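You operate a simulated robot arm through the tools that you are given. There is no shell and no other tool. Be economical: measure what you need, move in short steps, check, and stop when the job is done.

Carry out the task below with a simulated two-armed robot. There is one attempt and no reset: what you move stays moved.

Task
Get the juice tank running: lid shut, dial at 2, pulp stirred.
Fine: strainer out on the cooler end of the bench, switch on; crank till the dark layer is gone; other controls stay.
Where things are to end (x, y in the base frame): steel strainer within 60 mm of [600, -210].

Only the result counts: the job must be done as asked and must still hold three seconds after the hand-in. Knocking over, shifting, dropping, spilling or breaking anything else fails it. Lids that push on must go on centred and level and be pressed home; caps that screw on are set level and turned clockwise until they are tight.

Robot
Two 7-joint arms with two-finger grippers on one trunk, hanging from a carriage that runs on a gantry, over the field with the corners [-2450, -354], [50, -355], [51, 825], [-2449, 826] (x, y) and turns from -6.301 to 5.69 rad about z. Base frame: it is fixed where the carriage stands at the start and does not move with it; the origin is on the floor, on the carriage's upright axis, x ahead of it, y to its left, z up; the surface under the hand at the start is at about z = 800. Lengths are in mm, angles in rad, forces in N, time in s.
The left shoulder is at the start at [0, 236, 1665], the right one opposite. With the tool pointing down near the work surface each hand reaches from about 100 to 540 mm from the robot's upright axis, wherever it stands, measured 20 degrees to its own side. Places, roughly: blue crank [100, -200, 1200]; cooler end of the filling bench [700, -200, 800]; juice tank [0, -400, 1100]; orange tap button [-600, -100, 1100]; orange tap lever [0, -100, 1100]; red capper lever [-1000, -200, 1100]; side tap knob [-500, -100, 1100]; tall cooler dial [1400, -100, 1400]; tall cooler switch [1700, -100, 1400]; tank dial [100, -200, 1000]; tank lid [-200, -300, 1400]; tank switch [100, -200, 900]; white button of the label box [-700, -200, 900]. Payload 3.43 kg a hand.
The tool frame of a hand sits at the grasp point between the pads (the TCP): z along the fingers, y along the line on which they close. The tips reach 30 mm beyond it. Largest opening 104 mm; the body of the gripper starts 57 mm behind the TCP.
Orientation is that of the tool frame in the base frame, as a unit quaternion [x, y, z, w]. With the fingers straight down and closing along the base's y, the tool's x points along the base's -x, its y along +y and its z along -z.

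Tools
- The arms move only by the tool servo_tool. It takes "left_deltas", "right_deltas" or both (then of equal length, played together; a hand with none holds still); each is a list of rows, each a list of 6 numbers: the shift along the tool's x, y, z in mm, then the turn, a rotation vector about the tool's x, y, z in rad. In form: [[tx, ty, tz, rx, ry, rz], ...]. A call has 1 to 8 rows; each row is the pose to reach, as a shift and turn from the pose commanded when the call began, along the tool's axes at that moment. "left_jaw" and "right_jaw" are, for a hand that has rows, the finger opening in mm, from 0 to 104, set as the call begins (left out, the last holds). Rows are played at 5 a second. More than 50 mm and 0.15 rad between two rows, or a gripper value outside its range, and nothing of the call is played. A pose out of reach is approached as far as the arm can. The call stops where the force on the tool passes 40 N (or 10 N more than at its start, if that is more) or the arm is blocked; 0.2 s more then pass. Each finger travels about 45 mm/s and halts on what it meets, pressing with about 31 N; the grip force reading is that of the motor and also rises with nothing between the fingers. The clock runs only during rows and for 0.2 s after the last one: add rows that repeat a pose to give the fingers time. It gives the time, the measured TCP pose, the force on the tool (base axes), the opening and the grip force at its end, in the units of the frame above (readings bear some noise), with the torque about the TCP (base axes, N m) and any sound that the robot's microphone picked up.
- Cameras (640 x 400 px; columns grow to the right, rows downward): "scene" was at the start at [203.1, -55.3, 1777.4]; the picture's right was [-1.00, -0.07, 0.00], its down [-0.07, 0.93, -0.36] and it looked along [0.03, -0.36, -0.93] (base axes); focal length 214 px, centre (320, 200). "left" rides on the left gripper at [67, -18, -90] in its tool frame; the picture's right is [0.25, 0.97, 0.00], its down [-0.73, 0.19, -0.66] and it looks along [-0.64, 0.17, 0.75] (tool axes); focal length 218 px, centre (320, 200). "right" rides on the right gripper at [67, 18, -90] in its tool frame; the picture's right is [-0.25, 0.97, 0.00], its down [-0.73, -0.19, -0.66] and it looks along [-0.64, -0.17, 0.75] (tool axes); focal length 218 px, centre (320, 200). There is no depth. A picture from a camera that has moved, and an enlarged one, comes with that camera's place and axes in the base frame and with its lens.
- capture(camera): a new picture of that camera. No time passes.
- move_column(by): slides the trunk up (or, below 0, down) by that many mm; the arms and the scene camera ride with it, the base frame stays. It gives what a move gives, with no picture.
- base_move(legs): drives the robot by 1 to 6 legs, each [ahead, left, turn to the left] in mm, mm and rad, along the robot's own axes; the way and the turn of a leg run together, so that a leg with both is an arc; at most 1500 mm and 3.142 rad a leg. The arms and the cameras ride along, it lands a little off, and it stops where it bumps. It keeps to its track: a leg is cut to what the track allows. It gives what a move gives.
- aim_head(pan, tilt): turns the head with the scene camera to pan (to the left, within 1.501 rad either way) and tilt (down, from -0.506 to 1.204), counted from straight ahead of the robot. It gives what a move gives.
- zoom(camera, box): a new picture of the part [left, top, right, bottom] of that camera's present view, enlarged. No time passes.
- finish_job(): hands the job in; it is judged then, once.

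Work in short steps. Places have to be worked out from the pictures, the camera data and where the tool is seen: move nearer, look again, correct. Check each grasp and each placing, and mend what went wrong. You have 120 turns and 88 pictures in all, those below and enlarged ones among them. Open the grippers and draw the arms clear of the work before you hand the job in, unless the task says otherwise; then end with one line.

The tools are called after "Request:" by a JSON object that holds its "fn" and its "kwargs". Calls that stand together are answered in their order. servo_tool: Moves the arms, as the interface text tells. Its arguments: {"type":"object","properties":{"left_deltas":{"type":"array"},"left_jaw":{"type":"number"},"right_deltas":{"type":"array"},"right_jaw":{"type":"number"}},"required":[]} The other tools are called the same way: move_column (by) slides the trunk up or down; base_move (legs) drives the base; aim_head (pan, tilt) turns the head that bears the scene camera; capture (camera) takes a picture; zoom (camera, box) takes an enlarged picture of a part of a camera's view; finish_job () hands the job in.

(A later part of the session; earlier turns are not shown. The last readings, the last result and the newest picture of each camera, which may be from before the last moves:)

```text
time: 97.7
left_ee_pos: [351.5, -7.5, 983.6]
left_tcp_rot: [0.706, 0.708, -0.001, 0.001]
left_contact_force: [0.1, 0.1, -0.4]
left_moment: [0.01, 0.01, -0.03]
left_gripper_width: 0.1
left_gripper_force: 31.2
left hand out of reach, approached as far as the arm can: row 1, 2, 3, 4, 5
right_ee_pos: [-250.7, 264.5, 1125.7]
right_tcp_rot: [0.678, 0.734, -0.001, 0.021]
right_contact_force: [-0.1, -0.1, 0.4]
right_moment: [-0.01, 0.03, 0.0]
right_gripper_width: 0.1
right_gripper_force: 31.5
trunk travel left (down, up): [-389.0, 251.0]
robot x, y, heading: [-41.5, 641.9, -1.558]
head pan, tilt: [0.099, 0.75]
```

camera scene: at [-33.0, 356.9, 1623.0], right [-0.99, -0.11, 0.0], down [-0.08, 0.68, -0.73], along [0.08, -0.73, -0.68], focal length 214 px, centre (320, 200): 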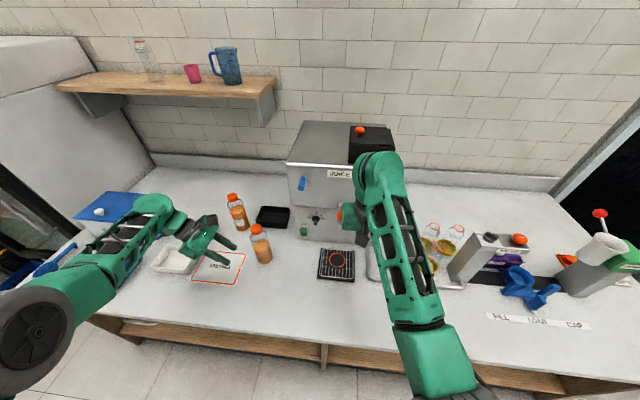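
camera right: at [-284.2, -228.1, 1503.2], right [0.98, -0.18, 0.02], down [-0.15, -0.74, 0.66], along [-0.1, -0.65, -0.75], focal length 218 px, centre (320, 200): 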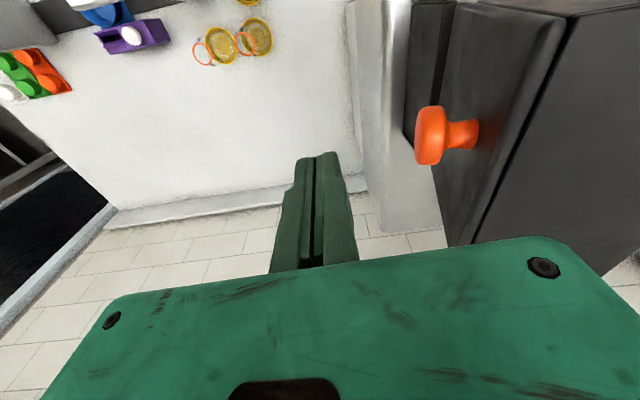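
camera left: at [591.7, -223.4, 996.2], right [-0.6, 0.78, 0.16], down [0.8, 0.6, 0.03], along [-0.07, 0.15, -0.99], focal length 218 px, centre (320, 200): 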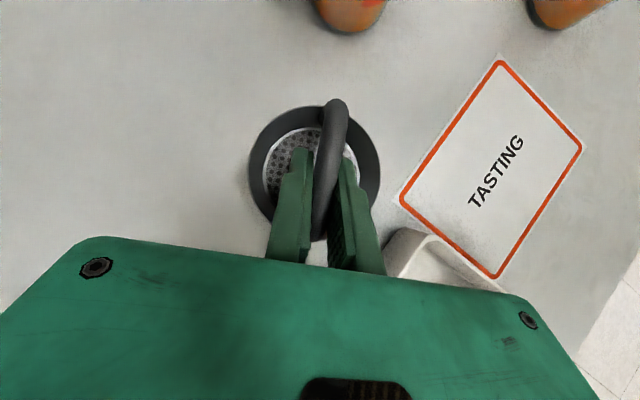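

Look at the left arm configuration to understand the limit.

Request:
{"fn": "capture", "kwargs": {"camera": "scene"}}

```text
39 pictures are left
camera scene: at [-32.9, 356.9, 1622.9], right [-0.99, -0.11, 0.0], down [-0.08, 0.68, -0.73], along [0.08, -0.73, -0.68], focal length 214 px, centre (320, 200)
```

scene: 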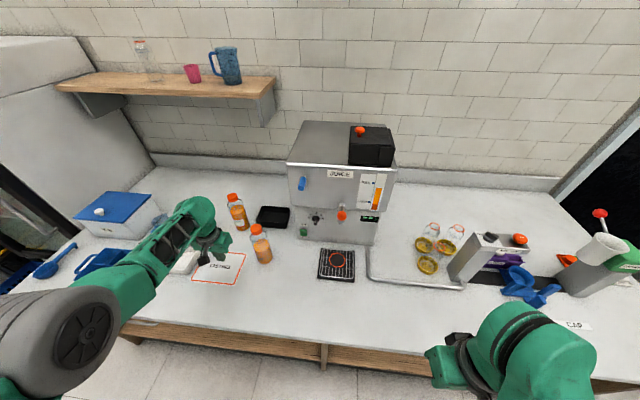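

The arm is nearly straight (singular). Pull up and back along the line to the shoulder.

Request:
{"fn": "servo_tool", "kwargs": {"left_deltas": [[20, 0, -40, 0, 0, 0], [40, 0, -80, 0, 0, 0], [60, 0, -120, 0, 0, 0], [90, 0, -150, 0, 0, 0], [120, 0, -180, 0, 0, 0], [150, 0, -210, 0, 0, 0], [180, 0, -240, 0, 0, 0]]}}

```text
time: 99.3
left_ee_pos: [391.8, -13.5, 1236.4]
left_tcp_rot: [0.707, 0.707, -0.001, -0.002]
left_contact_force: [-1.1, 0.9, -0.1]
left_moment: [-0.05, -0.03, 0.0]
left_gripper_width: 0.0
left_gripper_force: 30.4
left hand out of reach, approached as far as the arm can: row 1, 2, 3, 4, 5, 6, 7
right_ee_pos: [-251.2, 264.8, 1124.4]
right_tcp_rot: [0.679, 0.734, -0.001, 0.02]
right_contact_force: [-0.2, 0.4, 0.0]
right_moment: [-0.02, -0.01, 0.01]
right_gripper_width: 0.2
right_gripper_force: 30.6
trunk travel left (down, up): [-389.0, 251.0]
robot x, y, heading: [-45.6, 635.5, -1.558]
head pan, tilt: [0.099, 0.75]
```

Test which directions free the left arm: move inward (-x) and tilt the tool forward slightly.

Request:
{"fn": "servo_tool", "kwargs": {"left_deltas": [[-180, -45, 200, 0, 0, 0], [0, 0, 0, 0, 0, 0]]}}

Request:
{"fn": "servo_tool", "kwargs": {"left_deltas": [[0, -45, 0, 0, 0, 0], [0, -90, 0, 0, 0, 0], [0, -135, 0, 0, 0, 0], [0, -180, 0, 0, 0, 0], [0, -225, 0, 0, 0, 0]]}}

```text
refused: row 1 steps farther than a row can; nothing moved
```

```text
time: 100.5
left_ee_pos: [236.7, -43.1, 1238.9]
left_tcp_rot: [0.706, 0.708, -0.001, 0.001]
left_contact_force: [0.0, 0.6, 0.5]
left_moment: [0.01, -0.02, 0.0]
left_gripper_width: 0.0
left_gripper_force: 30.8
left hand out of reach, approached as far as the arm can: row 1, 2, 3, 4, 5
right_ee_pos: [-249.7, 264.5, 1124.6]
right_tcp_rot: [0.678, 0.735, -0.001, 0.021]
right_contact_force: [0.1, 0.5, 0.5]
right_moment: [0.01, 0.01, -0.01]
right_gripper_width: 0.0
right_gripper_force: 31.1
trunk travel left (down, up): [-389.0, 251.0]
robot x, y, heading: [-43.0, 638.1, -1.558]
head pan, tilt: [0.099, 0.75]
```

Seems the elbow went past straight onto its wrong side; extend fully forward, then retract to let it flip back.

Request:
{"fn": "servo_tool", "kwargs": {"left_deltas": [[-45, 0, 0, 0, 0, 0], [-90, 0, 0, 0, 0, 0], [-135, 0, 0, 0, 0, 0], [-180, 0, 0, 0, 0, 0], [-225, 0, 0, 0, 0, 0], [-270, 0, 0, 0, 0, 0], [-315, 0, 0, 0, 0, 0], [-340, 0, 0, 0, 0, 0]]}}

Request:
{"fn": "servo_tool", "kwargs": {"left_deltas": [[45, 0, 10, 0, 0, 0], [90, 0, 20, 0, 0, 0], [135, 0, 30, 0, 0, 0], [180, 0, 40, 0, 0, 0], [225, 0, 50, 0, 0, 0], [270, 0, 60, 0, 0, 0], [315, 0, 70, 0, 0, 0], [350, 0, 80, 0, 0, 0]]}}

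```text
time: 102.3
left_ee_pos: [231.0, -59.8, 1232.6]
left_tcp_rot: [0.707, 0.707, -0.001, 0.001]
left_contact_force: [-0.2, -0.4, -0.3]
left_moment: [0.0, 0.01, 0.0]
left_gripper_width: 0.2
left_gripper_force: 31.7
left hand out of reach, approached as far as the arm can: row 1, 2, 3, 4, 5, 6, 7, 8
right_ee_pos: [-251.1, 265.3, 1124.9]
right_tcp_rot: [0.679, 0.734, -0.002, 0.021]
right_contact_force: [1.0, -0.3, -0.4]
right_moment: [-0.01, 0.0, 0.01]
right_gripper_width: 0.2
right_gripper_force: 31.2
trunk travel left (down, up): [-389.0, 251.0]
robot x, y, heading: [-44.9, 637.6, -1.561]
head pan, tilt: [0.099, 0.75]
```

```text
time: 104.1
left_ee_pos: [227.3, 298.8, 1117.2]
left_tcp_rot: [0.706, 0.708, -0.005, 0.005]
left_contact_force: [-0.1, -0.2, 0.0]
left_moment: [-0.01, 0.0, -0.04]
left_gripper_width: 0.1
left_gripper_force: 31.3
left hand out of reach, approached as far as the arm can: row 1, 5, 6, 7, 8
right_ee_pos: [-249.7, 264.5, 1124.8]
right_tcp_rot: [0.678, 0.735, -0.001, 0.02]
right_contact_force: [-0.4, 0.5, 0.1]
right_moment: [-0.02, -0.02, 0.01]
right_gripper_width: 0.0
right_gripper_force: 31.1
trunk travel left (down, up): [-389.0, 251.0]
robot x, y, heading: [-44.0, 639.6, -1.561]
head pan, tilt: [0.099, 0.75]
```

Freed. Now pitch the left hand forward (toward -y) while extending, in free space in front of the bench.

Request:
{"fn": "servo_tool", "kwargs": {"left_deltas": [[-25, 0, 0, 0, -0.15, 0], [-50, 0, 0, 0, -0.3, 0], [-75, 0, 0, 0, -0.45, 0], [-100, 0, 0, 0, -0.6, 0], [-125, 0, 0, 0, -0.75, 0], [-150, 0, 0, 0, -0.9, 0], [-175, 0, 0, 0, -1.05, 0], [-200, 0, 0, 0, -1.2, 0]]}}

```text
time: 105.9
left_ee_pos: [227.7, 99.9, 1117.0]
left_tcp_rot: [0.582, 0.582, -0.401, 0.402]
left_contact_force: [0.0, 0.6, 0.6]
left_moment: [0.01, -0.01, 0.02]
left_gripper_width: 0.1
left_gripper_force: 31.0
right_ee_pos: [-250.9, 263.2, 1125.4]
right_tcp_rot: [0.678, 0.735, -0.002, 0.021]
right_contact_force: [0.0, 0.3, -0.4]
right_moment: [-0.03, -0.03, 0.0]
right_gripper_width: 0.0
right_gripper_force: 31.0
trunk travel left (down, up): [-389.0, 251.0]
robot x, y, heading: [-40.9, 636.1, -1.561]
head pan, tilt: [0.099, 0.75]
```

Request:
{"fn": "servo_tool", "kwargs": {"left_deltas": [[0, 0, 0, 0, -0.13, 0], [0, 0, 0, 0, -0.26, 0], [0, 0, 0, 0, -0.371, 0]]}}

Request:
{"fn": "servo_tool", "kwargs": {"left_deltas": [[40, 0, 0, 0, 0, -0.1], [80, 0, 0, 0, 0, -0.2], [120, 0, 0, 0, 0, -0.34], [155, 0, 0, 0, 0, -0.48], [155, 0, 0, 0, 0, -0.63], [155, 0, 0, 0, 0, -0.78], [155, 0, 0, 0, 0, -0.93], [155, 0, 0, 0, 0, -1.08]]}}

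Request:
{"fn": "servo_tool", "kwargs": {"left_deltas": [[0, 0, 0, 0, 0, -0.14], [0, 0, 0, 0, 0, -0.28], [0, 0, 0, 0, 0, -0.42], [0, 0, 0, 0, 0, -0.49]]}}

```text
time: 106.7
left_ee_pos: [229.0, 101.1, 1117.2]
left_tcp_rot: [0.497, 0.499, -0.502, 0.502]
left_contact_force: [0.2, -0.1, 1.1]
left_moment: [0.04, 0.02, 0.02]
left_gripper_width: 0.2
left_gripper_force: 31.3
right_ee_pos: [-250.6, 264.6, 1126.1]
right_tcp_rot: [0.679, 0.734, -0.002, 0.021]
right_contact_force: [0.5, -1.3, 0.6]
right_moment: [-0.02, 0.03, 0.0]
right_gripper_width: 0.0
right_gripper_force: 31.2
trunk travel left (down, up): [-389.0, 251.0]
robot x, y, heading: [-45.2, 638.1, -1.558]
head pan, tilt: [0.099, 0.75]
```

```text
time: 108.5
left_ee_pos: [227.8, 101.0, 962.0]
left_tcp_rot: [-0.17, -0.686, 0.687, -0.172]
left_contact_force: [0.0, 0.3, -0.1]
left_moment: [-0.01, -0.01, 0.0]
left_gripper_width: 0.2
left_gripper_force: 30.7
right_ee_pos: [-250.6, 265.4, 1125.0]
right_tcp_rot: [0.679, 0.734, -0.002, 0.021]
right_contact_force: [-0.3, -0.1, 0.0]
right_moment: [-0.01, 0.02, 0.03]
right_gripper_width: 0.2
right_gripper_force: 31.2
trunk travel left (down, up): [-389.0, 251.0]
robot x, y, heading: [-40.4, 638.8, -1.557]
head pan, tilt: [0.099, 0.75]
```

```text
time: 109.5
left_ee_pos: [227.6, 99.9, 961.8]
left_tcp_rot: [0.001, -0.706, 0.708, 0.0]
left_contact_force: [0.5, -0.3, 0.9]
left_moment: [0.01, 0.0, -0.04]
left_gripper_width: 0.2
left_gripper_force: 31.3
right_ee_pos: [-249.8, 265.2, 1125.4]
right_tcp_rot: [0.679, 0.734, -0.001, 0.022]
right_contact_force: [-0.4, -0.3, -0.5]
right_moment: [-0.01, -0.03, -0.03]
right_gripper_width: 0.0
right_gripper_force: 30.5
trunk travel left (down, up): [-389.0, 251.0]
robot x, y, heading: [-44.1, 640.1, -1.562]
head pan, tilt: [0.099, 0.75]
```

The full D→A' roll is reachable. Shift the hand inward and drive so that it stands ~90 mm in front of the dial.

Request:
{"fn": "servo_tool", "kwargs": {"left_deltas": [[33, 0, 0, 0, 0, 0], [66, 0, 0, 0, 0, 0], [100, 0, 0, 0, 0, 0]]}}

Request:
{"fn": "base_move", "kwargs": {"legs": [[0, -77, 0], [240, 0, 0]]}}

Request:
{"fn": "capture", "kwargs": {"camera": "left"}}

Request:
{"fn": "capture", "kwargs": {"camera": "scene"}}

```text
time: 110.3
left_ee_pos: [184.7, 115.4, 1001.8]
left_tcp_rot: [0.001, 0.723, -0.69, 0.003]
left_contact_force: [0.0, 0.2, 0.3]
left_moment: [0.02, -0.04, -0.02]
left_gripper_width: 0.0
left_gripper_force: 31.0
left hand out of reach, approached as far as the arm can: row 1, 2, 3
right_ee_pos: [-250.1, 263.6, 1124.9]
right_tcp_rot: [0.678, 0.734, -0.002, 0.021]
right_contact_force: [0.7, -0.2, 0.7]
right_moment: [0.02, 0.02, 0.03]
right_gripper_width: 0.1
right_gripper_force: 30.9
trunk travel left (down, up): [-389.0, 251.0]
robot x, y, heading: [-46.3, 636.2, -1.558]
head pan, tilt: [0.099, 0.75]
```

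```text
time: 112.8
left_ee_pos: [110.7, -128.9, 999.1]
left_tcp_rot: [0.001, 0.724, -0.69, 0.003]
left_contact_force: [-0.3, 0.1, 1.0]
left_moment: [0.01, -0.02, 0.03]
left_gripper_width: 0.0
left_gripper_force: 30.6
right_ee_pos: [-325.8, 19.2, 1125.4]
right_tcp_rot: [0.679, 0.734, -0.002, 0.021]
right_contact_force: [0.1, 0.1, 1.1]
right_moment: [0.06, 0.0, 0.01]
right_gripper_width: 0.0
right_gripper_force: 31.0
trunk travel left (down, up): [-389.0, 251.0]
robot x, y, heading: [-120.7, 396.1, -1.557]
head pan, tilt: [0.099, 0.75]
```

```text
38 pictures are left
camera left: at [43.7, -40.2, 1022.7], right [-0.25, 0.04, -0.97], down [0.73, 0.67, -0.16], along [0.64, -0.74, -0.2], focal length 218 px, centre (320, 200)
```

left: 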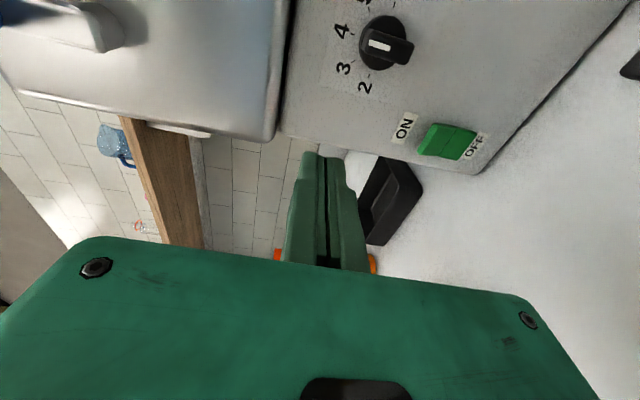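

```text
37 pictures are left
camera scene: at [-107.4, 112.3, 1623.1], right [-0.99, -0.11, 0.0], down [-0.07, 0.68, -0.73], along [0.08, -0.73, -0.68], focal length 214 px, centre (320, 200)
```

scene: 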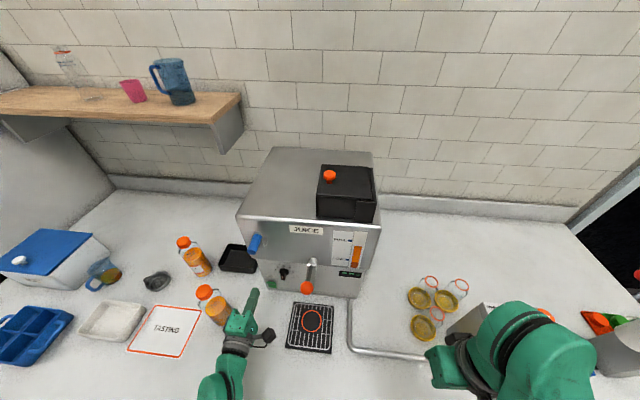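

Request:
{"fn": "zoom", "kwargs": {"camera": "left", "box": [320, 0, 500, 180]}}

```text
2.22 times, centred on (410, 90) of left
camera zoom: at [43.7, -40.2, 1022.7], right [-0.25, 0.04, -0.97], down [0.73, 0.67, -0.16], along [0.64, -0.74, -0.2], focal length 485 px, centre (120, 444)
```

zoom: 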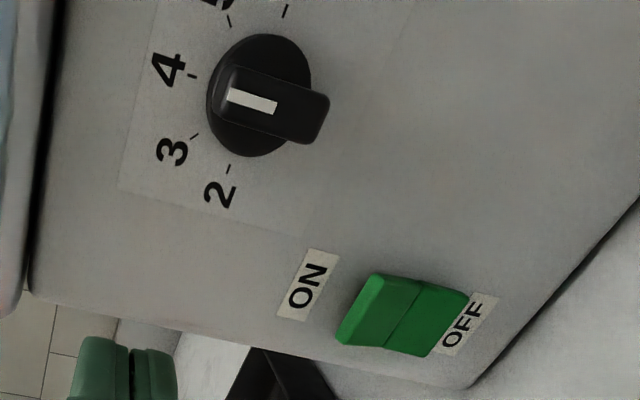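

Rocker top protrudes → it's OFF; dial pointer is at 4. Roll the left hand to D (fingers closing along x) with jaw ajar.

Request:
{"fn": "servo_tool", "kwargs": {"left_deltas": [[0, 0, 0, 0, 0, 0.14], [0, 0, 0, 0, 0, 0.28], [0, 0, 0, 0, 0, 0.42], [0, 0, 0, 0, 0, 0.56], [0, 0, 0, 0, 0, 0.7], [0, 0, 0, 0, 0, 0.84], [0, 0, 0, 0, 0, 0.98], [0, 0, 0, 0, 0, 1.12]], "left_jaw": 40}}

Request:
{"fn": "servo_tool", "kwargs": {"left_deltas": [[0, 0, 0, 0, 0, 0.15], [0, 0, 0, 0, 0, 0.3], [0, 0, 0, 0, 0, 0.45]]}}

```text
time: 114.6
left_ee_pos: [110.1, -129.0, 999.3]
left_tcp_rot: [0.386, 0.612, -0.584, 0.369]
left_contact_force: [-1.1, 0.3, 0.2]
left_moment: [0.01, -0.01, 0.01]
left_gripper_width: 39.9
left_gripper_force: 0.1
right_ee_pos: [-324.8, 20.9, 1126.0]
right_tcp_rot: [0.679, 0.734, -0.001, 0.02]
right_contact_force: [0.2, 0.4, 0.1]
right_moment: [0.0, 0.04, 0.02]
right_gripper_width: 0.0
right_gripper_force: 31.4
trunk travel left (down, up): [-389.0, 251.0]
robot x, y, heading: [-114.0, 396.9, -1.562]
head pan, tilt: [0.099, 0.75]
```

```text
time: 115.4
left_ee_pos: [109.7, -128.7, 1000.2]
left_tcp_rot: [0.514, 0.511, -0.486, 0.489]
left_contact_force: [0.2, 0.7, -0.5]
left_moment: [-0.02, 0.01, 0.01]
left_gripper_width: 40.1
left_gripper_force: 0.2
right_ee_pos: [-323.8, 21.1, 1126.0]
right_tcp_rot: [0.679, 0.734, -0.002, 0.021]
right_contact_force: [-0.3, 0.0, -0.4]
right_moment: [0.0, 0.03, -0.01]
right_gripper_width: 0.0
right_gripper_force: 31.2
trunk travel left (down, up): [-389.0, 251.0]
robot x, y, heading: [-116.3, 389.7, -1.561]
head pan, tilt: [0.099, 0.75]
```

Reposition: base to the right so the dial turn stays within the arm's comfortable range, then align with the dial (50, 963).

Request:
{"fn": "base_move", "kwargs": {"legs": [[0, -106, 0]]}}

Request:
{"fn": "servo_tool", "kwargs": {"left_deltas": [[19, 23, 0, 0, -0.025, 0], [38, 46, 0, 0, -0.05, 0]]}}

Request:
{"fn": "capture", "kwargs": {"camera": "left"}}

Request:
{"fn": "zoom", "kwargs": {"camera": "scene", "box": [210, 220, 320, 320]}}

```text
time: 116.5
left_ee_pos: [2.5, -130.5, 1001.1]
left_tcp_rot: [0.512, 0.511, -0.487, 0.489]
left_contact_force: [0.1, -0.3, -0.4]
left_moment: [-0.03, -0.03, 0.01]
left_gripper_width: 39.8
left_gripper_force: 0.1
right_ee_pos: [-432.7, 19.5, 1125.5]
right_tcp_rot: [0.679, 0.734, -0.001, 0.02]
right_contact_force: [-0.7, 0.1, 0.0]
right_moment: [0.01, -0.02, 0.03]
right_gripper_width: 0.0
right_gripper_force: 31.1
trunk travel left (down, up): [-389.0, 251.0]
robot x, y, heading: [-223.9, 392.6, -1.566]
head pan, tilt: [0.099, 0.75]
```

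```text
time: 117.2
left_ee_pos: [49.9, -126.7, 963.1]
left_tcp_rot: [-0.495, -0.502, 0.504, -0.499]
left_contact_force: [0.4, -0.6, -0.9]
left_moment: [-0.04, 0.0, 0.0]
left_gripper_width: 40.0
left_gripper_force: 0.0
left hand out of reach, approached as far as the arm can: row 1
right_ee_pos: [-430.7, 20.4, 1125.7]
right_tcp_rot: [0.679, 0.734, 0.0, 0.021]
right_contact_force: [0.0, 0.1, -0.5]
right_moment: [0.02, 0.0, 0.0]
right_gripper_width: 0.0
right_gripper_force: 30.8
trunk travel left (down, up): [-389.0, 251.0]
robot x, y, heading: [-224.7, 397.4, -1.558]
head pan, tilt: [0.099, 0.75]
```

```text
35 pictures are left
camera left: at [32.4, -36.3, 896.4], right [0.96, 0.0, -0.26], down [0.2, 0.66, 0.72], along [0.18, -0.75, 0.64], focal length 218 px, centre (320, 200)
```

left: 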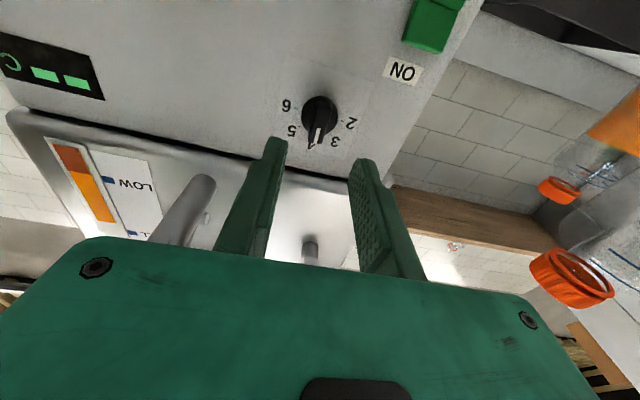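

```text
4.00 times, centred on (265, 270) of scene
camera zoom: at [-213.9, 111.7, 1623.0], right [-0.99, -0.11, 0.0], down [-0.07, 0.68, -0.73], along [0.08, -0.73, -0.68], focal length 858 px, centre (540, -80)
```

zoom: 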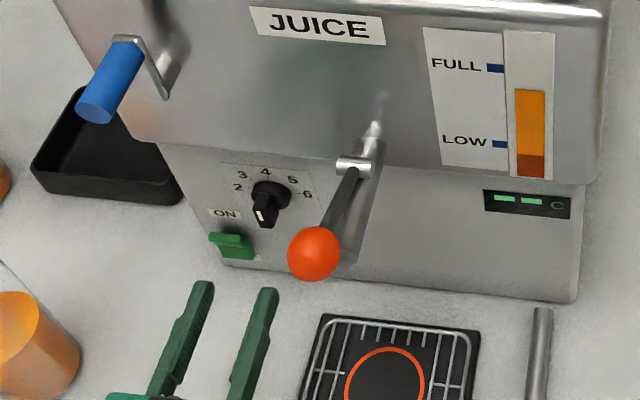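

Dial at (49.5, 960). Advance onto the bar and close.

Request:
{"fn": "servo_tool", "kwargs": {"left_deltas": [[2, 0, 40, 0, 0, 0], [2, 0, 60, 0, 0, 0], [2, 0, 70, 0, 0, 0], [2, 0, 76, 0, 0, 0]]}}

Request:
{"fn": "servo_tool", "kwargs": {"left_deltas": [[0, 0, 0, 0, 0, 0], [0, 0, 0, 0, 0, 0], [0, 0, 0, 0, 0, 0], [0, 0, 0, 0, 0, 0]], "left_jaw": 0}}

Request:
{"fn": "zoom", "kwargs": {"camera": "left", "box": [220, 40, 420, 240]}}

```text
time: 118.2
left_ee_pos: [48.5, -204.8, 960.7]
left_tcp_rot: [0.499, 0.5, -0.499, 0.503]
left_contact_force: [0.2, 0.4, -0.9]
left_moment: [0.0, 0.01, 0.04]
left_gripper_width: 39.9
left_gripper_force: 0.1
right_ee_pos: [-431.9, 18.7, 1124.3]
right_tcp_rot: [0.679, 0.734, -0.001, 0.021]
right_contact_force: [0.8, 0.0, -0.1]
right_moment: [-0.05, 0.0, 0.04]
right_gripper_width: 0.0
right_gripper_force: 30.7
trunk travel left (down, up): [-389.0, 251.0]
robot x, y, heading: [-221.2, 391.9, -1.565]
head pan, tilt: [0.099, 0.75]
```

```text
time: 119.2
left_ee_pos: [50.4, -203.2, 960.9]
left_tcp_rot: [0.499, 0.5, -0.498, 0.502]
left_contact_force: [3.4, -4.0, -1.1]
left_moment: [0.05, -0.01, 0.15]
left_gripper_width: 30.6
left_gripper_force: 44.8
right_ee_pos: [-431.2, 19.0, 1125.2]
right_tcp_rot: [0.679, 0.734, -0.001, 0.022]
right_contact_force: [0.1, 0.3, 0.5]
right_moment: [0.0, -0.02, 0.02]
right_gripper_width: 0.3
right_gripper_force: 31.1
trunk travel left (down, up): [-389.0, 251.0]
robot x, y, heading: [-224.2, 391.3, -1.564]
head pan, tilt: [0.099, 0.75]
```

```text
2.00 times, centred on (320, 140) of left
camera zoom: at [33.9, -113.7, 894.6], right [0.97, 0.0, -0.25], down [0.19, 0.66, 0.73], along [0.17, -0.75, 0.64], focal length 436 px, centre (320, 320)
```

zoom: 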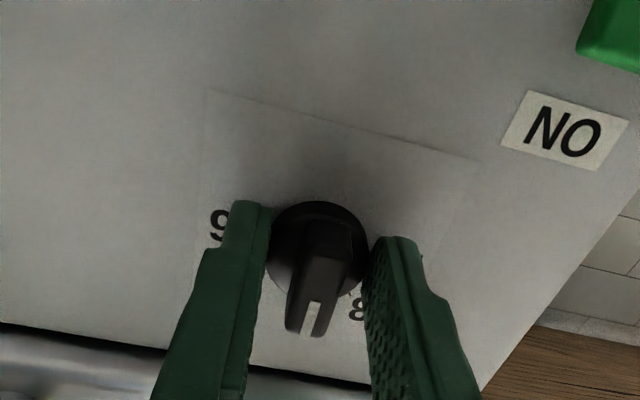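

The tips closed on the disc (30 mm); back off a bit to grip the bar instead.

Request:
{"fn": "servo_tool", "kwargs": {"left_deltas": [[0, 0, 0, 0, 0, 0], [0, 0, 0, 0, 0, 0], [0, 0, -8, 0, 0, 0], [0, 0, -15, 0, 0, 0]], "left_jaw": 40}}

Request:
{"fn": "servo_tool", "kwargs": {"left_deltas": [[0, 0, 0, 0, 0, 0], [0, 0, 0, 0, 0, 0], [0, 0, 0, 0, 0, 0], [0, 0, 0, 0, 0, 0], [0, 0, 0, 0, 0, 0]], "left_jaw": 0}}

Request:
{"fn": "zoom", "kwargs": {"camera": "left", "box": [220, 40, 420, 240]}}

```text
time: 120.2
left_ee_pos: [49.4, -187.6, 959.8]
left_tcp_rot: [0.5, 0.499, -0.499, 0.502]
left_contact_force: [-0.3, -0.3, -0.2]
left_moment: [-0.01, -0.01, 0.0]
left_gripper_width: 39.7
left_gripper_force: 0.0
right_ee_pos: [-432.8, 19.9, 1124.8]
right_tcp_rot: [0.679, 0.733, -0.002, 0.021]
right_contact_force: [0.2, 0.5, 0.0]
right_moment: [0.01, -0.03, 0.02]
right_gripper_width: 0.0
right_gripper_force: 30.9
trunk travel left (down, up): [-389.0, 251.0]
robot x, y, heading: [-223.0, 392.4, -1.559]
head pan, tilt: [0.099, 0.75]
```

```text
time: 121.3
left_ee_pos: [50.8, -188.6, 960.0]
left_tcp_rot: [0.5, 0.499, -0.499, 0.502]
left_contact_force: [2.6, -0.6, -1.0]
left_moment: [-0.02, 0.0, 0.06]
left_gripper_width: 12.9
left_gripper_force: 44.6
right_ee_pos: [-430.7, 20.3, 1125.5]
right_tcp_rot: [0.679, 0.734, -0.001, 0.022]
right_contact_force: [-0.1, 0.0, -0.7]
right_moment: [0.0, 0.04, 0.02]
right_gripper_width: 0.0
right_gripper_force: 31.2
trunk travel left (down, up): [-389.0, 251.0]
robot x, y, heading: [-225.2, 390.9, -1.558]
head pan, tilt: [0.099, 0.75]
```

```text
2.00 times, centred on (320, 140) of left
camera zoom: at [33.9, -97.6, 894.0], right [0.97, 0.0, -0.25], down [0.19, 0.66, 0.73], along [0.17, -0.75, 0.64], focal length 436 px, centre (320, 320)
```

zoom: 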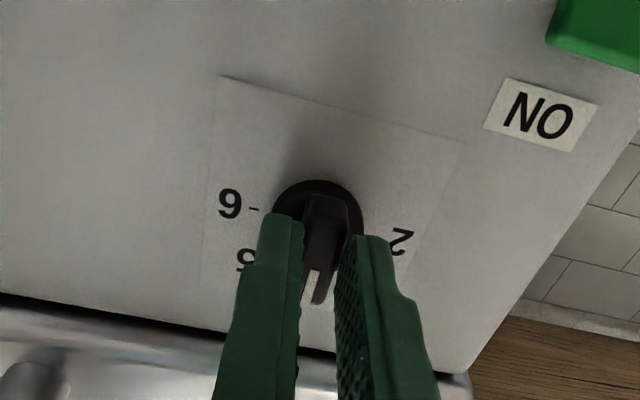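

Bar gripped. Rotate CCW 90° toward 2, in two calls.

Request:
{"fn": "servo_tool", "kwargs": {"left_deltas": [[0, 0, 0, 0, 0, -0.14], [0, 0, 0, 0, 0, -0.28], [0, 0, 0, 0, 0, -0.42], [0, 0, 0, 0, 0, -0.56], [0, 0, 0, 0, 0, -0.7], [0, 0, 0, 0, 0, -0.84], [0, 0, 0, 0, 0, -0.98], [0, 0, 0, 0, 0, -1.12]]}}

Request:
{"fn": "zoom", "kwargs": {"camera": "left", "box": [220, 40, 420, 240]}}

```text
time: 123.2
left_ee_pos: [45.7, -187.8, 961.2]
left_tcp_rot: [-0.157, -0.687, 0.692, -0.158]
left_contact_force: [-18.9, 22.1, 21.2]
left_moment: [-0.82, -0.14, 0.28]
left_gripper_width: 12.9
left_gripper_force: 44.9
right_ee_pos: [-434.6, 20.8, 1125.8]
right_tcp_rot: [0.679, 0.734, -0.001, 0.019]
right_contact_force: [0.2, -0.1, 0.0]
right_moment: [0.01, -0.02, 0.02]
right_gripper_width: 0.0
right_gripper_force: 30.8
trunk travel left (down, up): [-389.0, 251.0]
robot x, y, heading: [-225.1, 389.6, -1.558]
head pan, tilt: [0.099, 0.75]
```

```text
2.00 times, centred on (320, 140) of left
camera zoom: at [-21.0, -97.6, 949.9], right [0.19, -0.01, -0.98], down [0.74, 0.66, 0.14], along [0.64, -0.75, 0.13], focal length 436 px, centre (320, 320)
```

zoom: 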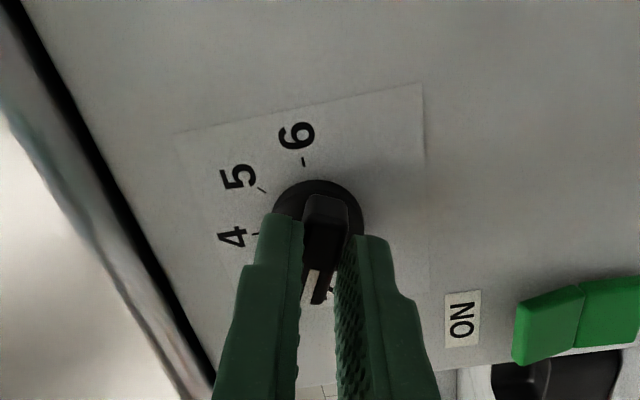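

Rotation follows. Relieve the side force a bit and complete the turn.

Request:
{"fn": "servo_tool", "kwargs": {"left_deltas": [[1, -3, 0, 0, 0, -0.1], [1, -3, 0, 0, 0, -0.22], [1, -3, 0, 0, 0, -0.34], [1, -3, 0, 0, 0, -0.46]]}}

Request:
{"fn": "zoom", "kwargs": {"camera": "left", "box": [220, 40, 420, 240]}}

```text
time: 124.2
left_ee_pos: [44.9, -188.1, 964.3]
left_tcp_rot: [0.003, -0.705, 0.71, 0.002]
left_contact_force: [-13.9, 22.8, 25.4]
left_moment: [-0.44, -0.74, 0.55]
left_gripper_width: 12.6
left_gripper_force: 45.3
right_ee_pos: [-433.7, 20.5, 1125.9]
right_tcp_rot: [0.679, 0.734, -0.001, 0.021]
right_contact_force: [-0.2, -0.3, 0.8]
right_moment: [0.01, 0.03, -0.01]
right_gripper_width: 0.3
right_gripper_force: 31.0
trunk travel left (down, up): [-389.0, 251.0]
robot x, y, heading: [-222.3, 393.8, -1.559]
head pan, tilt: [0.099, 0.75]
```

```text
2.00 times, centred on (320, 140) of left
camera zoom: at [-20.5, -97.5, 983.4], right [-0.26, -0.01, -0.97], down [0.73, 0.66, -0.2], along [0.64, -0.75, -0.17], focal length 436 px, centre (320, 320)
```

zoom: 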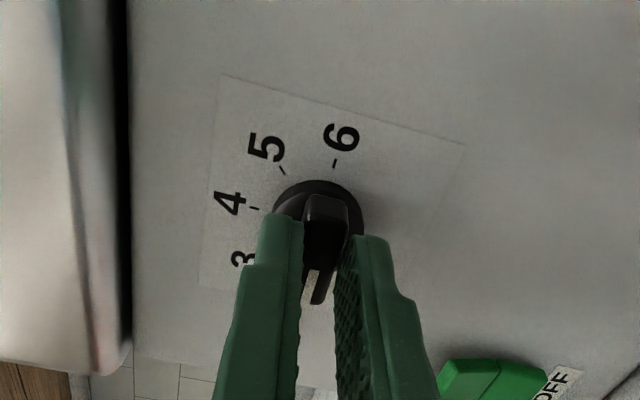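

Release and retract, then check the dial.

Request:
{"fn": "servo_tool", "kwargs": {"left_deltas": [[0, 0, 0, 0, 0, 0], [0, 0, 0, 0, 0, 0], [0, 0, 0, 0, 0, 0], [0, 0, -25, 0, 0, 0], [0, 0, -50, 0, 0, 0], [0, 0, -70, 0, 0, 0]], "left_jaw": 40}}

Request:
{"fn": "zoom", "kwargs": {"camera": "left", "box": [320, 20, 500, 200]}}

```text
time: 125.5
left_ee_pos: [46.7, -118.1, 962.6]
left_tcp_rot: [0.003, -0.706, 0.708, 0.002]
left_contact_force: [1.0, -0.1, 0.6]
left_moment: [0.03, -0.03, 0.03]
left_gripper_width: 39.9
left_gripper_force: 0.0
right_ee_pos: [-432.6, 20.3, 1125.0]
right_tcp_rot: [0.679, 0.734, -0.001, 0.021]
right_contact_force: [0.2, -0.4, -0.9]
right_moment: [-0.02, 0.03, -0.04]
right_gripper_width: 0.0
right_gripper_force: 31.1
trunk travel left (down, up): [-389.0, 251.0]
robot x, y, heading: [-225.0, 394.5, -1.562]
head pan, tilt: [0.099, 0.75]
```

```text
2.22 times, centred on (410, 110) of left
camera zoom: at [-19.1, -27.5, 981.4], right [-0.26, 0.0, -0.97], down [0.73, 0.66, -0.2], along [0.64, -0.75, -0.17], focal length 485 px, centre (120, 400)
```

zoom: 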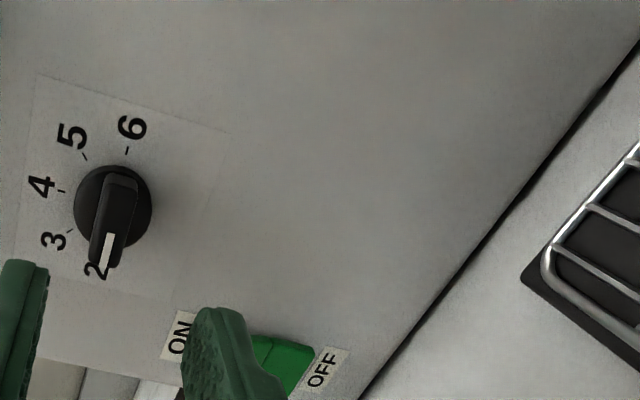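

Dial is at 2. Now close the fist and align with the top of the rocker (≈(106, 876)).

Request:
{"fn": "servo_tool", "kwargs": {"left_deltas": [[-20, 29, 0, 0, 0, 0], [-40, 58, 0, 0, 0, 0], [-59, 86, 0, 0, 0, 0], [-59, 86, 10, 0, 0, 0]], "left_jaw": 0}}

Request:
{"fn": "capture", "kwargs": {"camera": "left"}}

Request:
{"fn": "zoom", "kwargs": {"camera": "scene", "box": [190, 230, 300, 320]}}

```text
time: 126.5
left_ee_pos: [105.8, -128.9, 874.4]
left_tcp_rot: [0.002, -0.707, 0.708, 0.002]
left_contact_force: [-0.1, 0.0, 0.0]
left_moment: [0.02, 0.02, 0.01]
left_gripper_width: 0.1
left_gripper_force: 31.1
right_ee_pos: [-433.0, 20.4, 1125.4]
right_tcp_rot: [0.679, 0.734, -0.002, 0.022]
right_contact_force: [0.7, 0.0, -0.7]
right_moment: [0.05, 0.02, -0.02]
right_gripper_width: 0.0
right_gripper_force: 31.0
trunk travel left (down, up): [-389.0, 251.0]
robot x, y, heading: [-225.2, 390.4, -1.559]
head pan, tilt: [0.099, 0.75]
```

```text
28 pictures are left
camera left: at [38.2, -38.9, 893.8], right [-0.26, 0.0, -0.97], down [0.73, 0.66, -0.2], along [0.64, -0.75, -0.17], focal length 218 px, centre (320, 200)
```

left: 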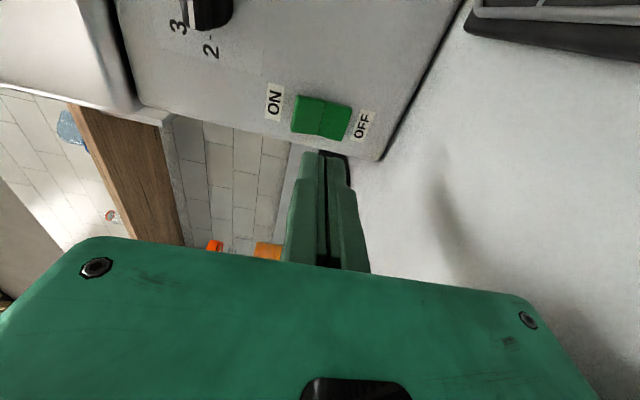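

```text
4.44 times, centred on (245, 275) of scene
camera zoom: at [-214.3, 111.4, 1623.0], right [-0.99, -0.11, 0.0], down [-0.07, 0.68, -0.73], along [0.08, -0.73, -0.68], focal length 953 px, centre (653, -133)
```

zoom: 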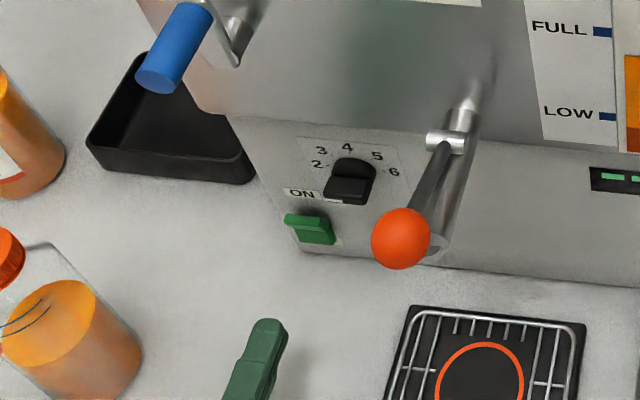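

Combined views put the rocker centre at (107,-227,875). Shift up to its top half (z≈887) and press.

Request:
{"fn": "servo_tool", "kwargs": {"left_deltas": [[-2, -12, 30, 0, 0, 0], [-2, -12, 58, 0, 0, 0], [-2, -12, 65, 0, 0, 0], [-2, -12, 71, 0, 0, 0], [-2, -12, 77, 0, 0, 0], [-2, -12, 83, 0, 0, 0], [-2, -12, 88, 0, 0, 0]]}}

Request:
{"fn": "zoom", "kwargs": {"camera": "left", "box": [220, 40, 420, 240]}}

```text
time: 128.0
left_ee_pos: [108.3, -202.4, 885.2]
left_tcp_rot: [0.005, -0.706, 0.708, 0.003]
left_contact_force: [-4.0, 28.8, 10.0]
left_moment: [-0.47, 0.05, -0.22]
left_gripper_width: 0.0
left_gripper_force: 31.1
right_ee_pos: [-432.0, 25.9, 1123.5]
right_tcp_rot: [0.678, 0.734, 0.0, 0.019]
right_contact_force: [0.5, -0.5, 0.0]
right_moment: [-0.03, 0.0, -0.01]
right_gripper_width: 0.0
right_gripper_force: 30.6
trunk travel left (down, up): [-389.0, 251.0]
robot x, y, heading: [-223.1, 393.3, -1.555]
head pan, tilt: [0.099, 0.75]
stopped in row 6 (left hand): the force on the tool passed its limit at 50 N (the readings are from after the stop); the commanded pose is now the measured one
```

```text
2.00 times, centred on (320, 140) of left
camera zoom: at [42.2, -112.2, 905.4], right [-0.26, 0.0, -0.96], down [0.73, 0.66, -0.2], along [0.64, -0.75, -0.17], focal length 436 px, centre (320, 320)
```

zoom: 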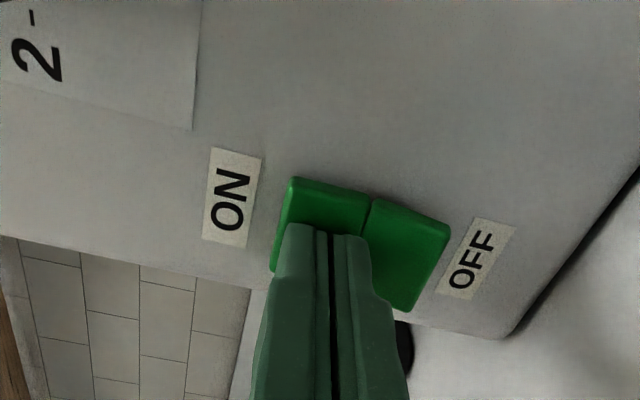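

Rocker looks flipped. Retract and verify.

Request:
{"fn": "servo_tool", "kwargs": {"left_deltas": [[0, 0, -35, 0, 0, 0], [0, 0, -75, 0, 0, 0]]}}

Request:
{"fn": "zoom", "kwargs": {"camera": "left", "box": [160, 0, 400, 200]}}

Request:
{"fn": "zoom", "kwargs": {"camera": "scene", "box": [200, 190, 370, 310]}}

```text
time: 128.6
left_ee_pos: [109.2, -132.8, 890.0]
left_tcp_rot: [0.004, -0.705, 0.71, 0.003]
left_contact_force: [0.2, -0.2, 0.7]
left_moment: [0.03, -0.01, -0.01]
left_gripper_width: 0.2
left_gripper_force: 30.5
right_ee_pos: [-432.1, 20.7, 1124.6]
right_tcp_rot: [0.679, 0.734, -0.002, 0.021]
right_contact_force: [0.1, -0.1, -0.4]
right_moment: [0.01, 0.03, -0.02]
right_gripper_width: 0.0
right_gripper_force: 31.5
trunk travel left (down, up): [-389.0, 251.0]
robot x, y, heading: [-221.8, 392.0, -1.555]
head pan, tilt: [0.099, 0.75]
```

```text
2.00 times, centred on (280, 100) of left
camera zoom: at [42.1, -42.3, 907.7], right [-0.26, -0.01, -0.97], down [0.73, 0.66, -0.2], along [0.64, -0.75, -0.17], focal length 436 px, centre (400, 400)
```

zoom: 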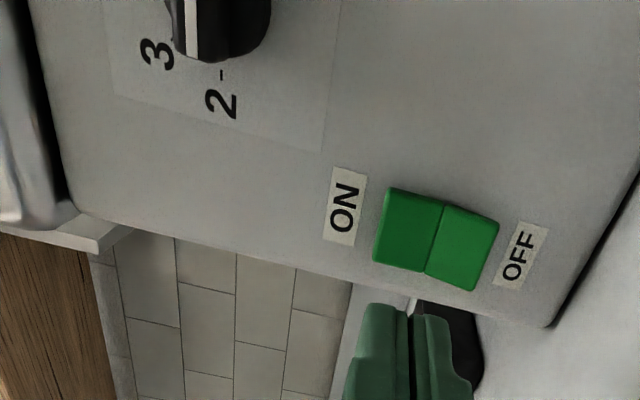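

```text
3.33 times, centred on (285, 250) of scene
camera zoom: at [-214.1, 112.3, 1622.8], right [-0.99, -0.11, 0.0], down [-0.07, 0.68, -0.73], along [0.08, -0.73, -0.68], focal length 715 px, centre (437, 33)
```

zoom: 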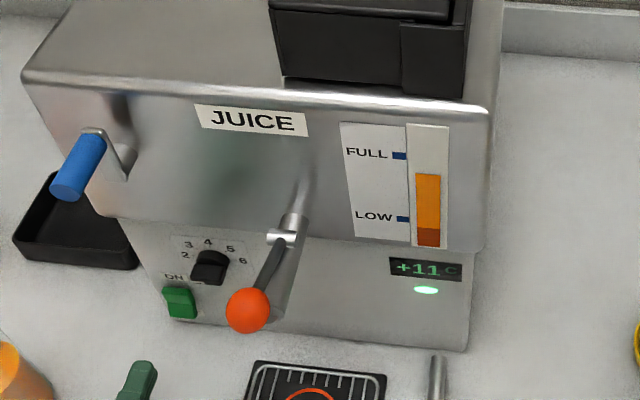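

Switch is on (+11 °C, green lamp) and dial at 2. Next the crank: retract a little, raise the trunk so the left hand gets to crank height, and look.

Request:
{"fn": "servo_tool", "kwargs": {"left_deltas": [[0, 0, -25, 0, 0, 0], [0, 0, -50, 0, 0, 0]]}}

Request:
{"fn": "move_column", "kwargs": {"by": 250}}

Request:
{"fn": "capture", "kwargs": {"camera": "left"}}

Request:
{"fn": "zoom", "kwargs": {"camera": "scene", "box": [180, 230, 380, 380]}}

```text
time: 129.2
left_ee_pos: [109.5, -83.5, 888.9]
left_tcp_rot: [0.004, -0.705, 0.709, 0.002]
left_contact_force: [-1.0, -0.1, 0.2]
left_moment: [0.01, -0.04, 0.02]
left_gripper_width: 0.0
left_gripper_force: 31.0
right_ee_pos: [-431.4, 19.6, 1125.6]
right_tcp_rot: [0.679, 0.734, -0.002, 0.021]
right_contact_force: [0.2, 0.1, 0.4]
right_moment: [-0.04, 0.01, 0.01]
right_gripper_width: 0.0
right_gripper_force: 31.0
trunk travel left (down, up): [-389.0, 251.0]
robot x, y, heading: [-222.6, 394.9, -1.564]
head pan, tilt: [0.099, 0.75]
```

```text
time: 131.7
left_ee_pos: [108.8, -84.4, 1139.0]
left_tcp_rot: [0.004, -0.705, 0.71, 0.002]
left_contact_force: [0.1, 0.6, -0.7]
left_moment: [0.03, 0.02, -0.02]
left_gripper_width: 0.1
left_gripper_force: 30.7
right_ee_pos: [-431.1, 20.3, 1375.5]
right_tcp_rot: [0.678, 0.734, -0.001, 0.021]
right_contact_force: [0.0, 0.3, 0.1]
right_moment: [-0.01, -0.01, 0.01]
right_gripper_width: 0.0
right_gripper_force: 31.0
trunk travel left (down, up): [-639.0, 1.0]
robot x, y, heading: [-224.2, 394.1, -1.562]
head pan, tilt: [0.099, 0.75]
```

```text
23 pictures are left
camera left: at [43.0, 6.5, 1158.2], right [-0.26, -0.01, -0.97], down [0.73, 0.66, -0.2], along [0.64, -0.75, -0.17], focal length 218 px, centre (320, 200)
```

left: 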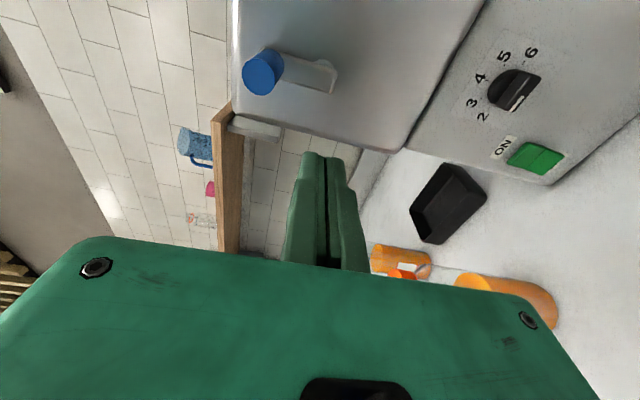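

```text
2.67 times, centred on (280, 305) of scene
camera zoom: at [-214.0, 112.2, 1872.9], right [-0.99, -0.11, 0.0], down [-0.07, 0.68, -0.73], along [0.08, -0.73, -0.68], focal length 572 px, centre (427, -80)
```

zoom: 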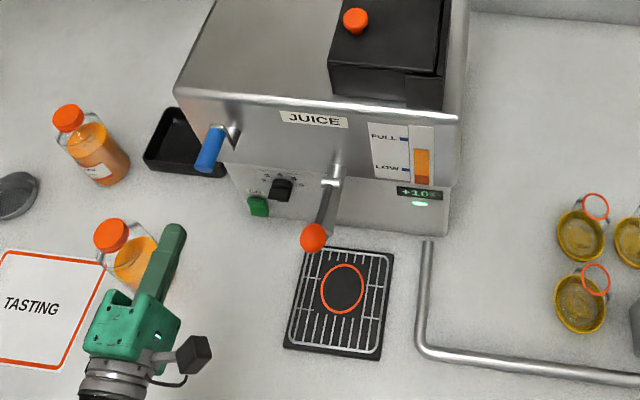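

Crank: handle at about (84, y −160…−205, z≈1188), hub at (84, 1144), radius ≈45 mm. Shift base for range, align with the handle, jaw open.

Request:
{"fn": "base_move", "kwargs": {"legs": [[0, -50, 0]]}}

Request:
{"fn": "servo_tool", "kwargs": {"left_deltas": [[-13, -25, 0, 0, 0, 0], [-26, -49, 0, 0, 0, 0], [-26, -49, 0, 0, 0, 0], [-26, -49, 0, 0, 0, 0], [-26, -49, 0, 0, 0, 0]], "left_jaw": 60}}

Request:
{"fn": "capture", "kwargs": {"camera": "left"}}

```text
time: 132.7
left_ee_pos: [59.6, -84.0, 1141.1]
left_tcp_rot: [0.004, -0.704, 0.71, 0.002]
left_contact_force: [0.4, 0.7, 0.8]
left_moment: [-0.01, -0.01, -0.04]
left_gripper_width: 0.1
left_gripper_force: 31.0
right_ee_pos: [-479.4, 19.1, 1374.6]
right_tcp_rot: [0.678, 0.735, -0.002, 0.021]
right_contact_force: [-1.3, 0.2, -0.2]
right_moment: [0.0, 0.02, -0.02]
right_gripper_width: 0.0
right_gripper_force: 30.3
trunk travel left (down, up): [-639.0, 1.0]
robot x, y, heading: [-272.3, 394.6, -1.559]
head pan, tilt: [0.099, 0.75]
```

```text
time: 133.8
left_ee_pos: [85.9, -82.7, 1187.1]
left_tcp_rot: [0.004, -0.704, 0.71, 0.002]
left_contact_force: [0.4, -0.3, 0.3]
left_moment: [-0.03, 0.0, 0.0]
left_gripper_width: 60.0
left_gripper_force: 0.0
right_ee_pos: [-479.5, 18.9, 1375.3]
right_tcp_rot: [0.679, 0.734, -0.002, 0.02]
right_contact_force: [-0.8, 0.8, -0.7]
right_moment: [0.01, -0.03, -0.01]
right_gripper_width: 0.0
right_gripper_force: 31.2
trunk travel left (down, up): [-639.0, 1.0]
robot x, y, heading: [-270.2, 394.5, -1.562]
head pan, tilt: [0.099, 0.75]
```

```text
21 pictures are left
camera left: at [20.1, 7.8, 1206.6], right [-0.26, -0.01, -0.97], down [0.73, 0.66, -0.2], along [0.64, -0.75, -0.17], focal length 218 px, centre (320, 200)
```

left: 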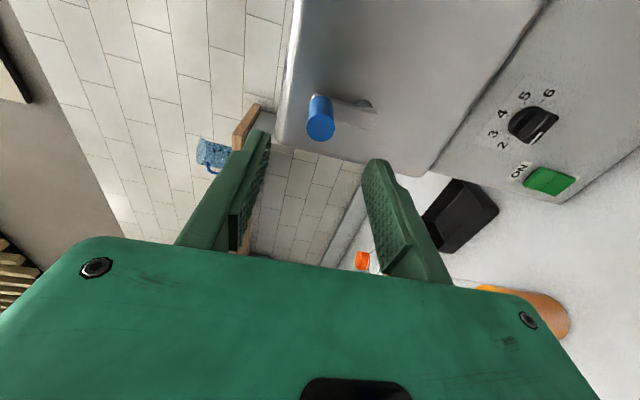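

Aligned with the handle end (≈(86, 1189)). Advance and grip.

Request:
{"fn": "servo_tool", "kwargs": {"left_deltas": [[0, -2, 40, 0, 0, 0], [0, -2, 70, 0, 0, 0], [0, -2, 86, 0, 0, 0]]}}

Request:
{"fn": "servo_tool", "kwargs": {"left_deltas": [[0, 0, 0, 0, 0, 0], [0, 0, 0, 0, 0, 0], [0, 0, 0, 0, 0, 0], [0, 0, 0, 0, 0, 0], [0, 0, 0, 0, 0, 0]], "left_jaw": 0}}

Request:
{"fn": "zoom", "kwargs": {"camera": "left", "box": [180, 20, 460, 240]}}

```text
time: 134.7
left_ee_pos: [88.3, -163.7, 1186.2]
left_tcp_rot: [0.006, -0.707, 0.707, 0.003]
left_contact_force: [-4.1, 32.0, 7.6]
left_moment: [0.88, 0.17, -0.16]
left_gripper_width: 48.7
left_gripper_force: 0.1
right_ee_pos: [-480.6, 21.6, 1375.3]
right_tcp_rot: [0.678, 0.735, -0.001, 0.019]
right_contact_force: [0.4, -0.4, 0.3]
right_moment: [-0.02, -0.03, -0.02]
right_gripper_width: 0.0
right_gripper_force: 31.3
trunk travel left (down, up): [-639.0, 1.0]
robot x, y, heading: [-275.8, 390.5, -1.559]
head pan, tilt: [0.099, 0.75]
```

```text
time: 135.8
left_ee_pos: [86.7, -169.0, 1188.0]
left_tcp_rot: [0.005, -0.707, 0.708, 0.002]
left_contact_force: [4.1, -20.9, -26.4]
left_moment: [0.49, -0.18, -0.57]
left_gripper_width: 21.7
left_gripper_force: 44.4
right_ee_pos: [-480.5, 18.3, 1375.2]
right_tcp_rot: [0.679, 0.734, -0.001, 0.022]
right_contact_force: [0.4, 0.1, -0.1]
right_moment: [-0.01, 0.01, 0.02]
right_gripper_width: 0.2
right_gripper_force: 30.6
trunk travel left (down, up): [-639.0, 1.0]
robot x, y, heading: [-273.8, 393.8, -1.558]
head pan, tilt: [0.099, 0.75]
```

```text
1.82 times, centred on (320, 130) of left
camera zoom: at [20.9, -78.6, 1207.3], right [-0.26, 0.0, -0.97], down [0.73, 0.66, -0.2], along [0.64, -0.75, -0.17], focal length 397 px, centre (320, 327)
```

zoom: 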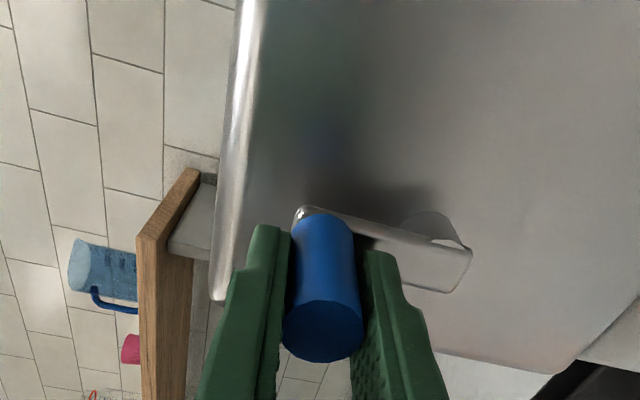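

The lower finger tip touches the crank arm; back off 8 mm and re-grip.

Request:
{"fn": "servo_tool", "kwargs": {"left_deltas": [[0, 0, 0, 0, 0, 0], [0, 0, -4, 0, 0, 0], [0, 0, -9, 0, 0, 0]], "left_jaw": 34}}

Request:
{"fn": "servo_tool", "kwargs": {"left_deltas": [[0, 0, 0, 0, 0, 0], [0, 0, 0, 0, 0, 0], [0, 0, 0, 0, 0, 0], [0, 0, 0, 0, 0, 0]], "left_jaw": 0}}

```text
time: 136.7
left_ee_pos: [87.4, -161.4, 1192.2]
left_tcp_rot: [0.004, -0.704, 0.71, 0.002]
left_contact_force: [0.4, 0.7, 0.7]
left_moment: [0.02, -0.01, 0.0]
left_gripper_width: 33.9
left_gripper_force: 0.1
right_ee_pos: [-480.0, 19.1, 1375.1]
right_tcp_rot: [0.678, 0.735, -0.002, 0.021]
right_contact_force: [0.2, 0.8, -0.6]
right_moment: [0.01, 0.0, 0.0]
right_gripper_width: 0.0
right_gripper_force: 31.2
trunk travel left (down, up): [-639.0, 1.0]
robot x, y, heading: [-277.1, 391.5, -1.558]
head pan, tilt: [0.099, 0.75]
```

```text
time: 137.7
left_ee_pos: [87.1, -160.4, 1187.8]
left_tcp_rot: [0.005, -0.707, 0.708, 0.002]
left_contact_force: [3.0, -9.6, -17.8]
left_moment: [0.46, -0.12, -0.16]
left_gripper_width: 21.4
left_gripper_force: 45.1
right_ee_pos: [-480.8, 19.4, 1374.7]
right_tcp_rot: [0.678, 0.735, -0.001, 0.021]
right_contact_force: [-0.1, 0.0, -0.6]
right_moment: [0.04, 0.01, 0.0]
right_gripper_width: 0.1
right_gripper_force: 30.9
trunk travel left (down, up): [-639.0, 1.0]
robot x, y, heading: [-275.3, 397.3, -1.555]
head pan, tilt: [0.099, 0.75]
```

Gripped. Hub is ≈(87,1142), radius 46. Try a quarter turn clockwise (toward -x, then down).

Request:
{"fn": "servo_tool", "kwargs": {"left_deltas": [[12, 5, 0, 0, 0, 0], [23, 10, 0, 0, 0, 0], [32.5, 17.5, 0, 0, 0, 0], [40, 27, 0, 0, 0, 0], [44.4, 38, 0, 0, 0, 0], [46, 50, 0, 0, 0, 0]]}}

Request:
{"fn": "zoom", "kwargs": {"camera": "left", "box": [180, 20, 460, 240]}}

```text
time: 139.1
left_ee_pos: [40.5, -162.1, 1141.0]
left_tcp_rot: [0.004, -0.704, 0.71, 0.002]
left_contact_force: [-1.8, -2.7, 7.8]
left_moment: [1.05, -0.26, 0.13]
left_gripper_width: 21.6
left_gripper_force: 45.4
right_ee_pos: [-480.7, 19.5, 1376.2]
right_tcp_rot: [0.679, 0.734, -0.002, 0.022]
right_contact_force: [0.1, 0.0, -0.3]
right_moment: [-0.03, 0.03, -0.01]
right_gripper_width: 0.0
right_gripper_force: 31.3
trunk travel left (down, up): [-639.0, 1.0]
robot x, y, heading: [-276.2, 393.8, -1.564]
head pan, tilt: [0.099, 0.75]
```

```text
1.82 times, centred on (320, 130) of left
camera zoom: at [-25.9, -71.6, 1160.2], right [-0.26, -0.01, -0.97], down [0.73, 0.66, -0.2], along [0.64, -0.75, -0.17], focal length 397 px, centre (320, 327)
```

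zoom: 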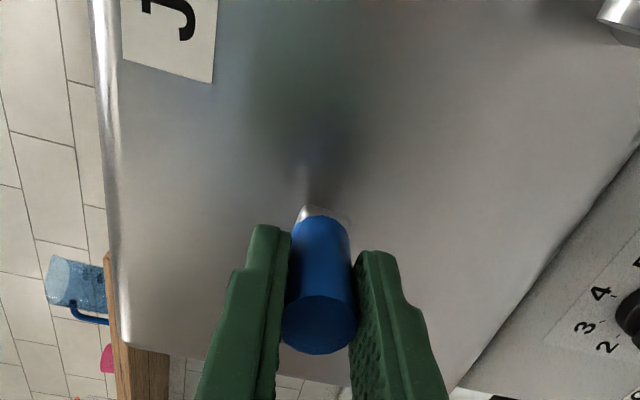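

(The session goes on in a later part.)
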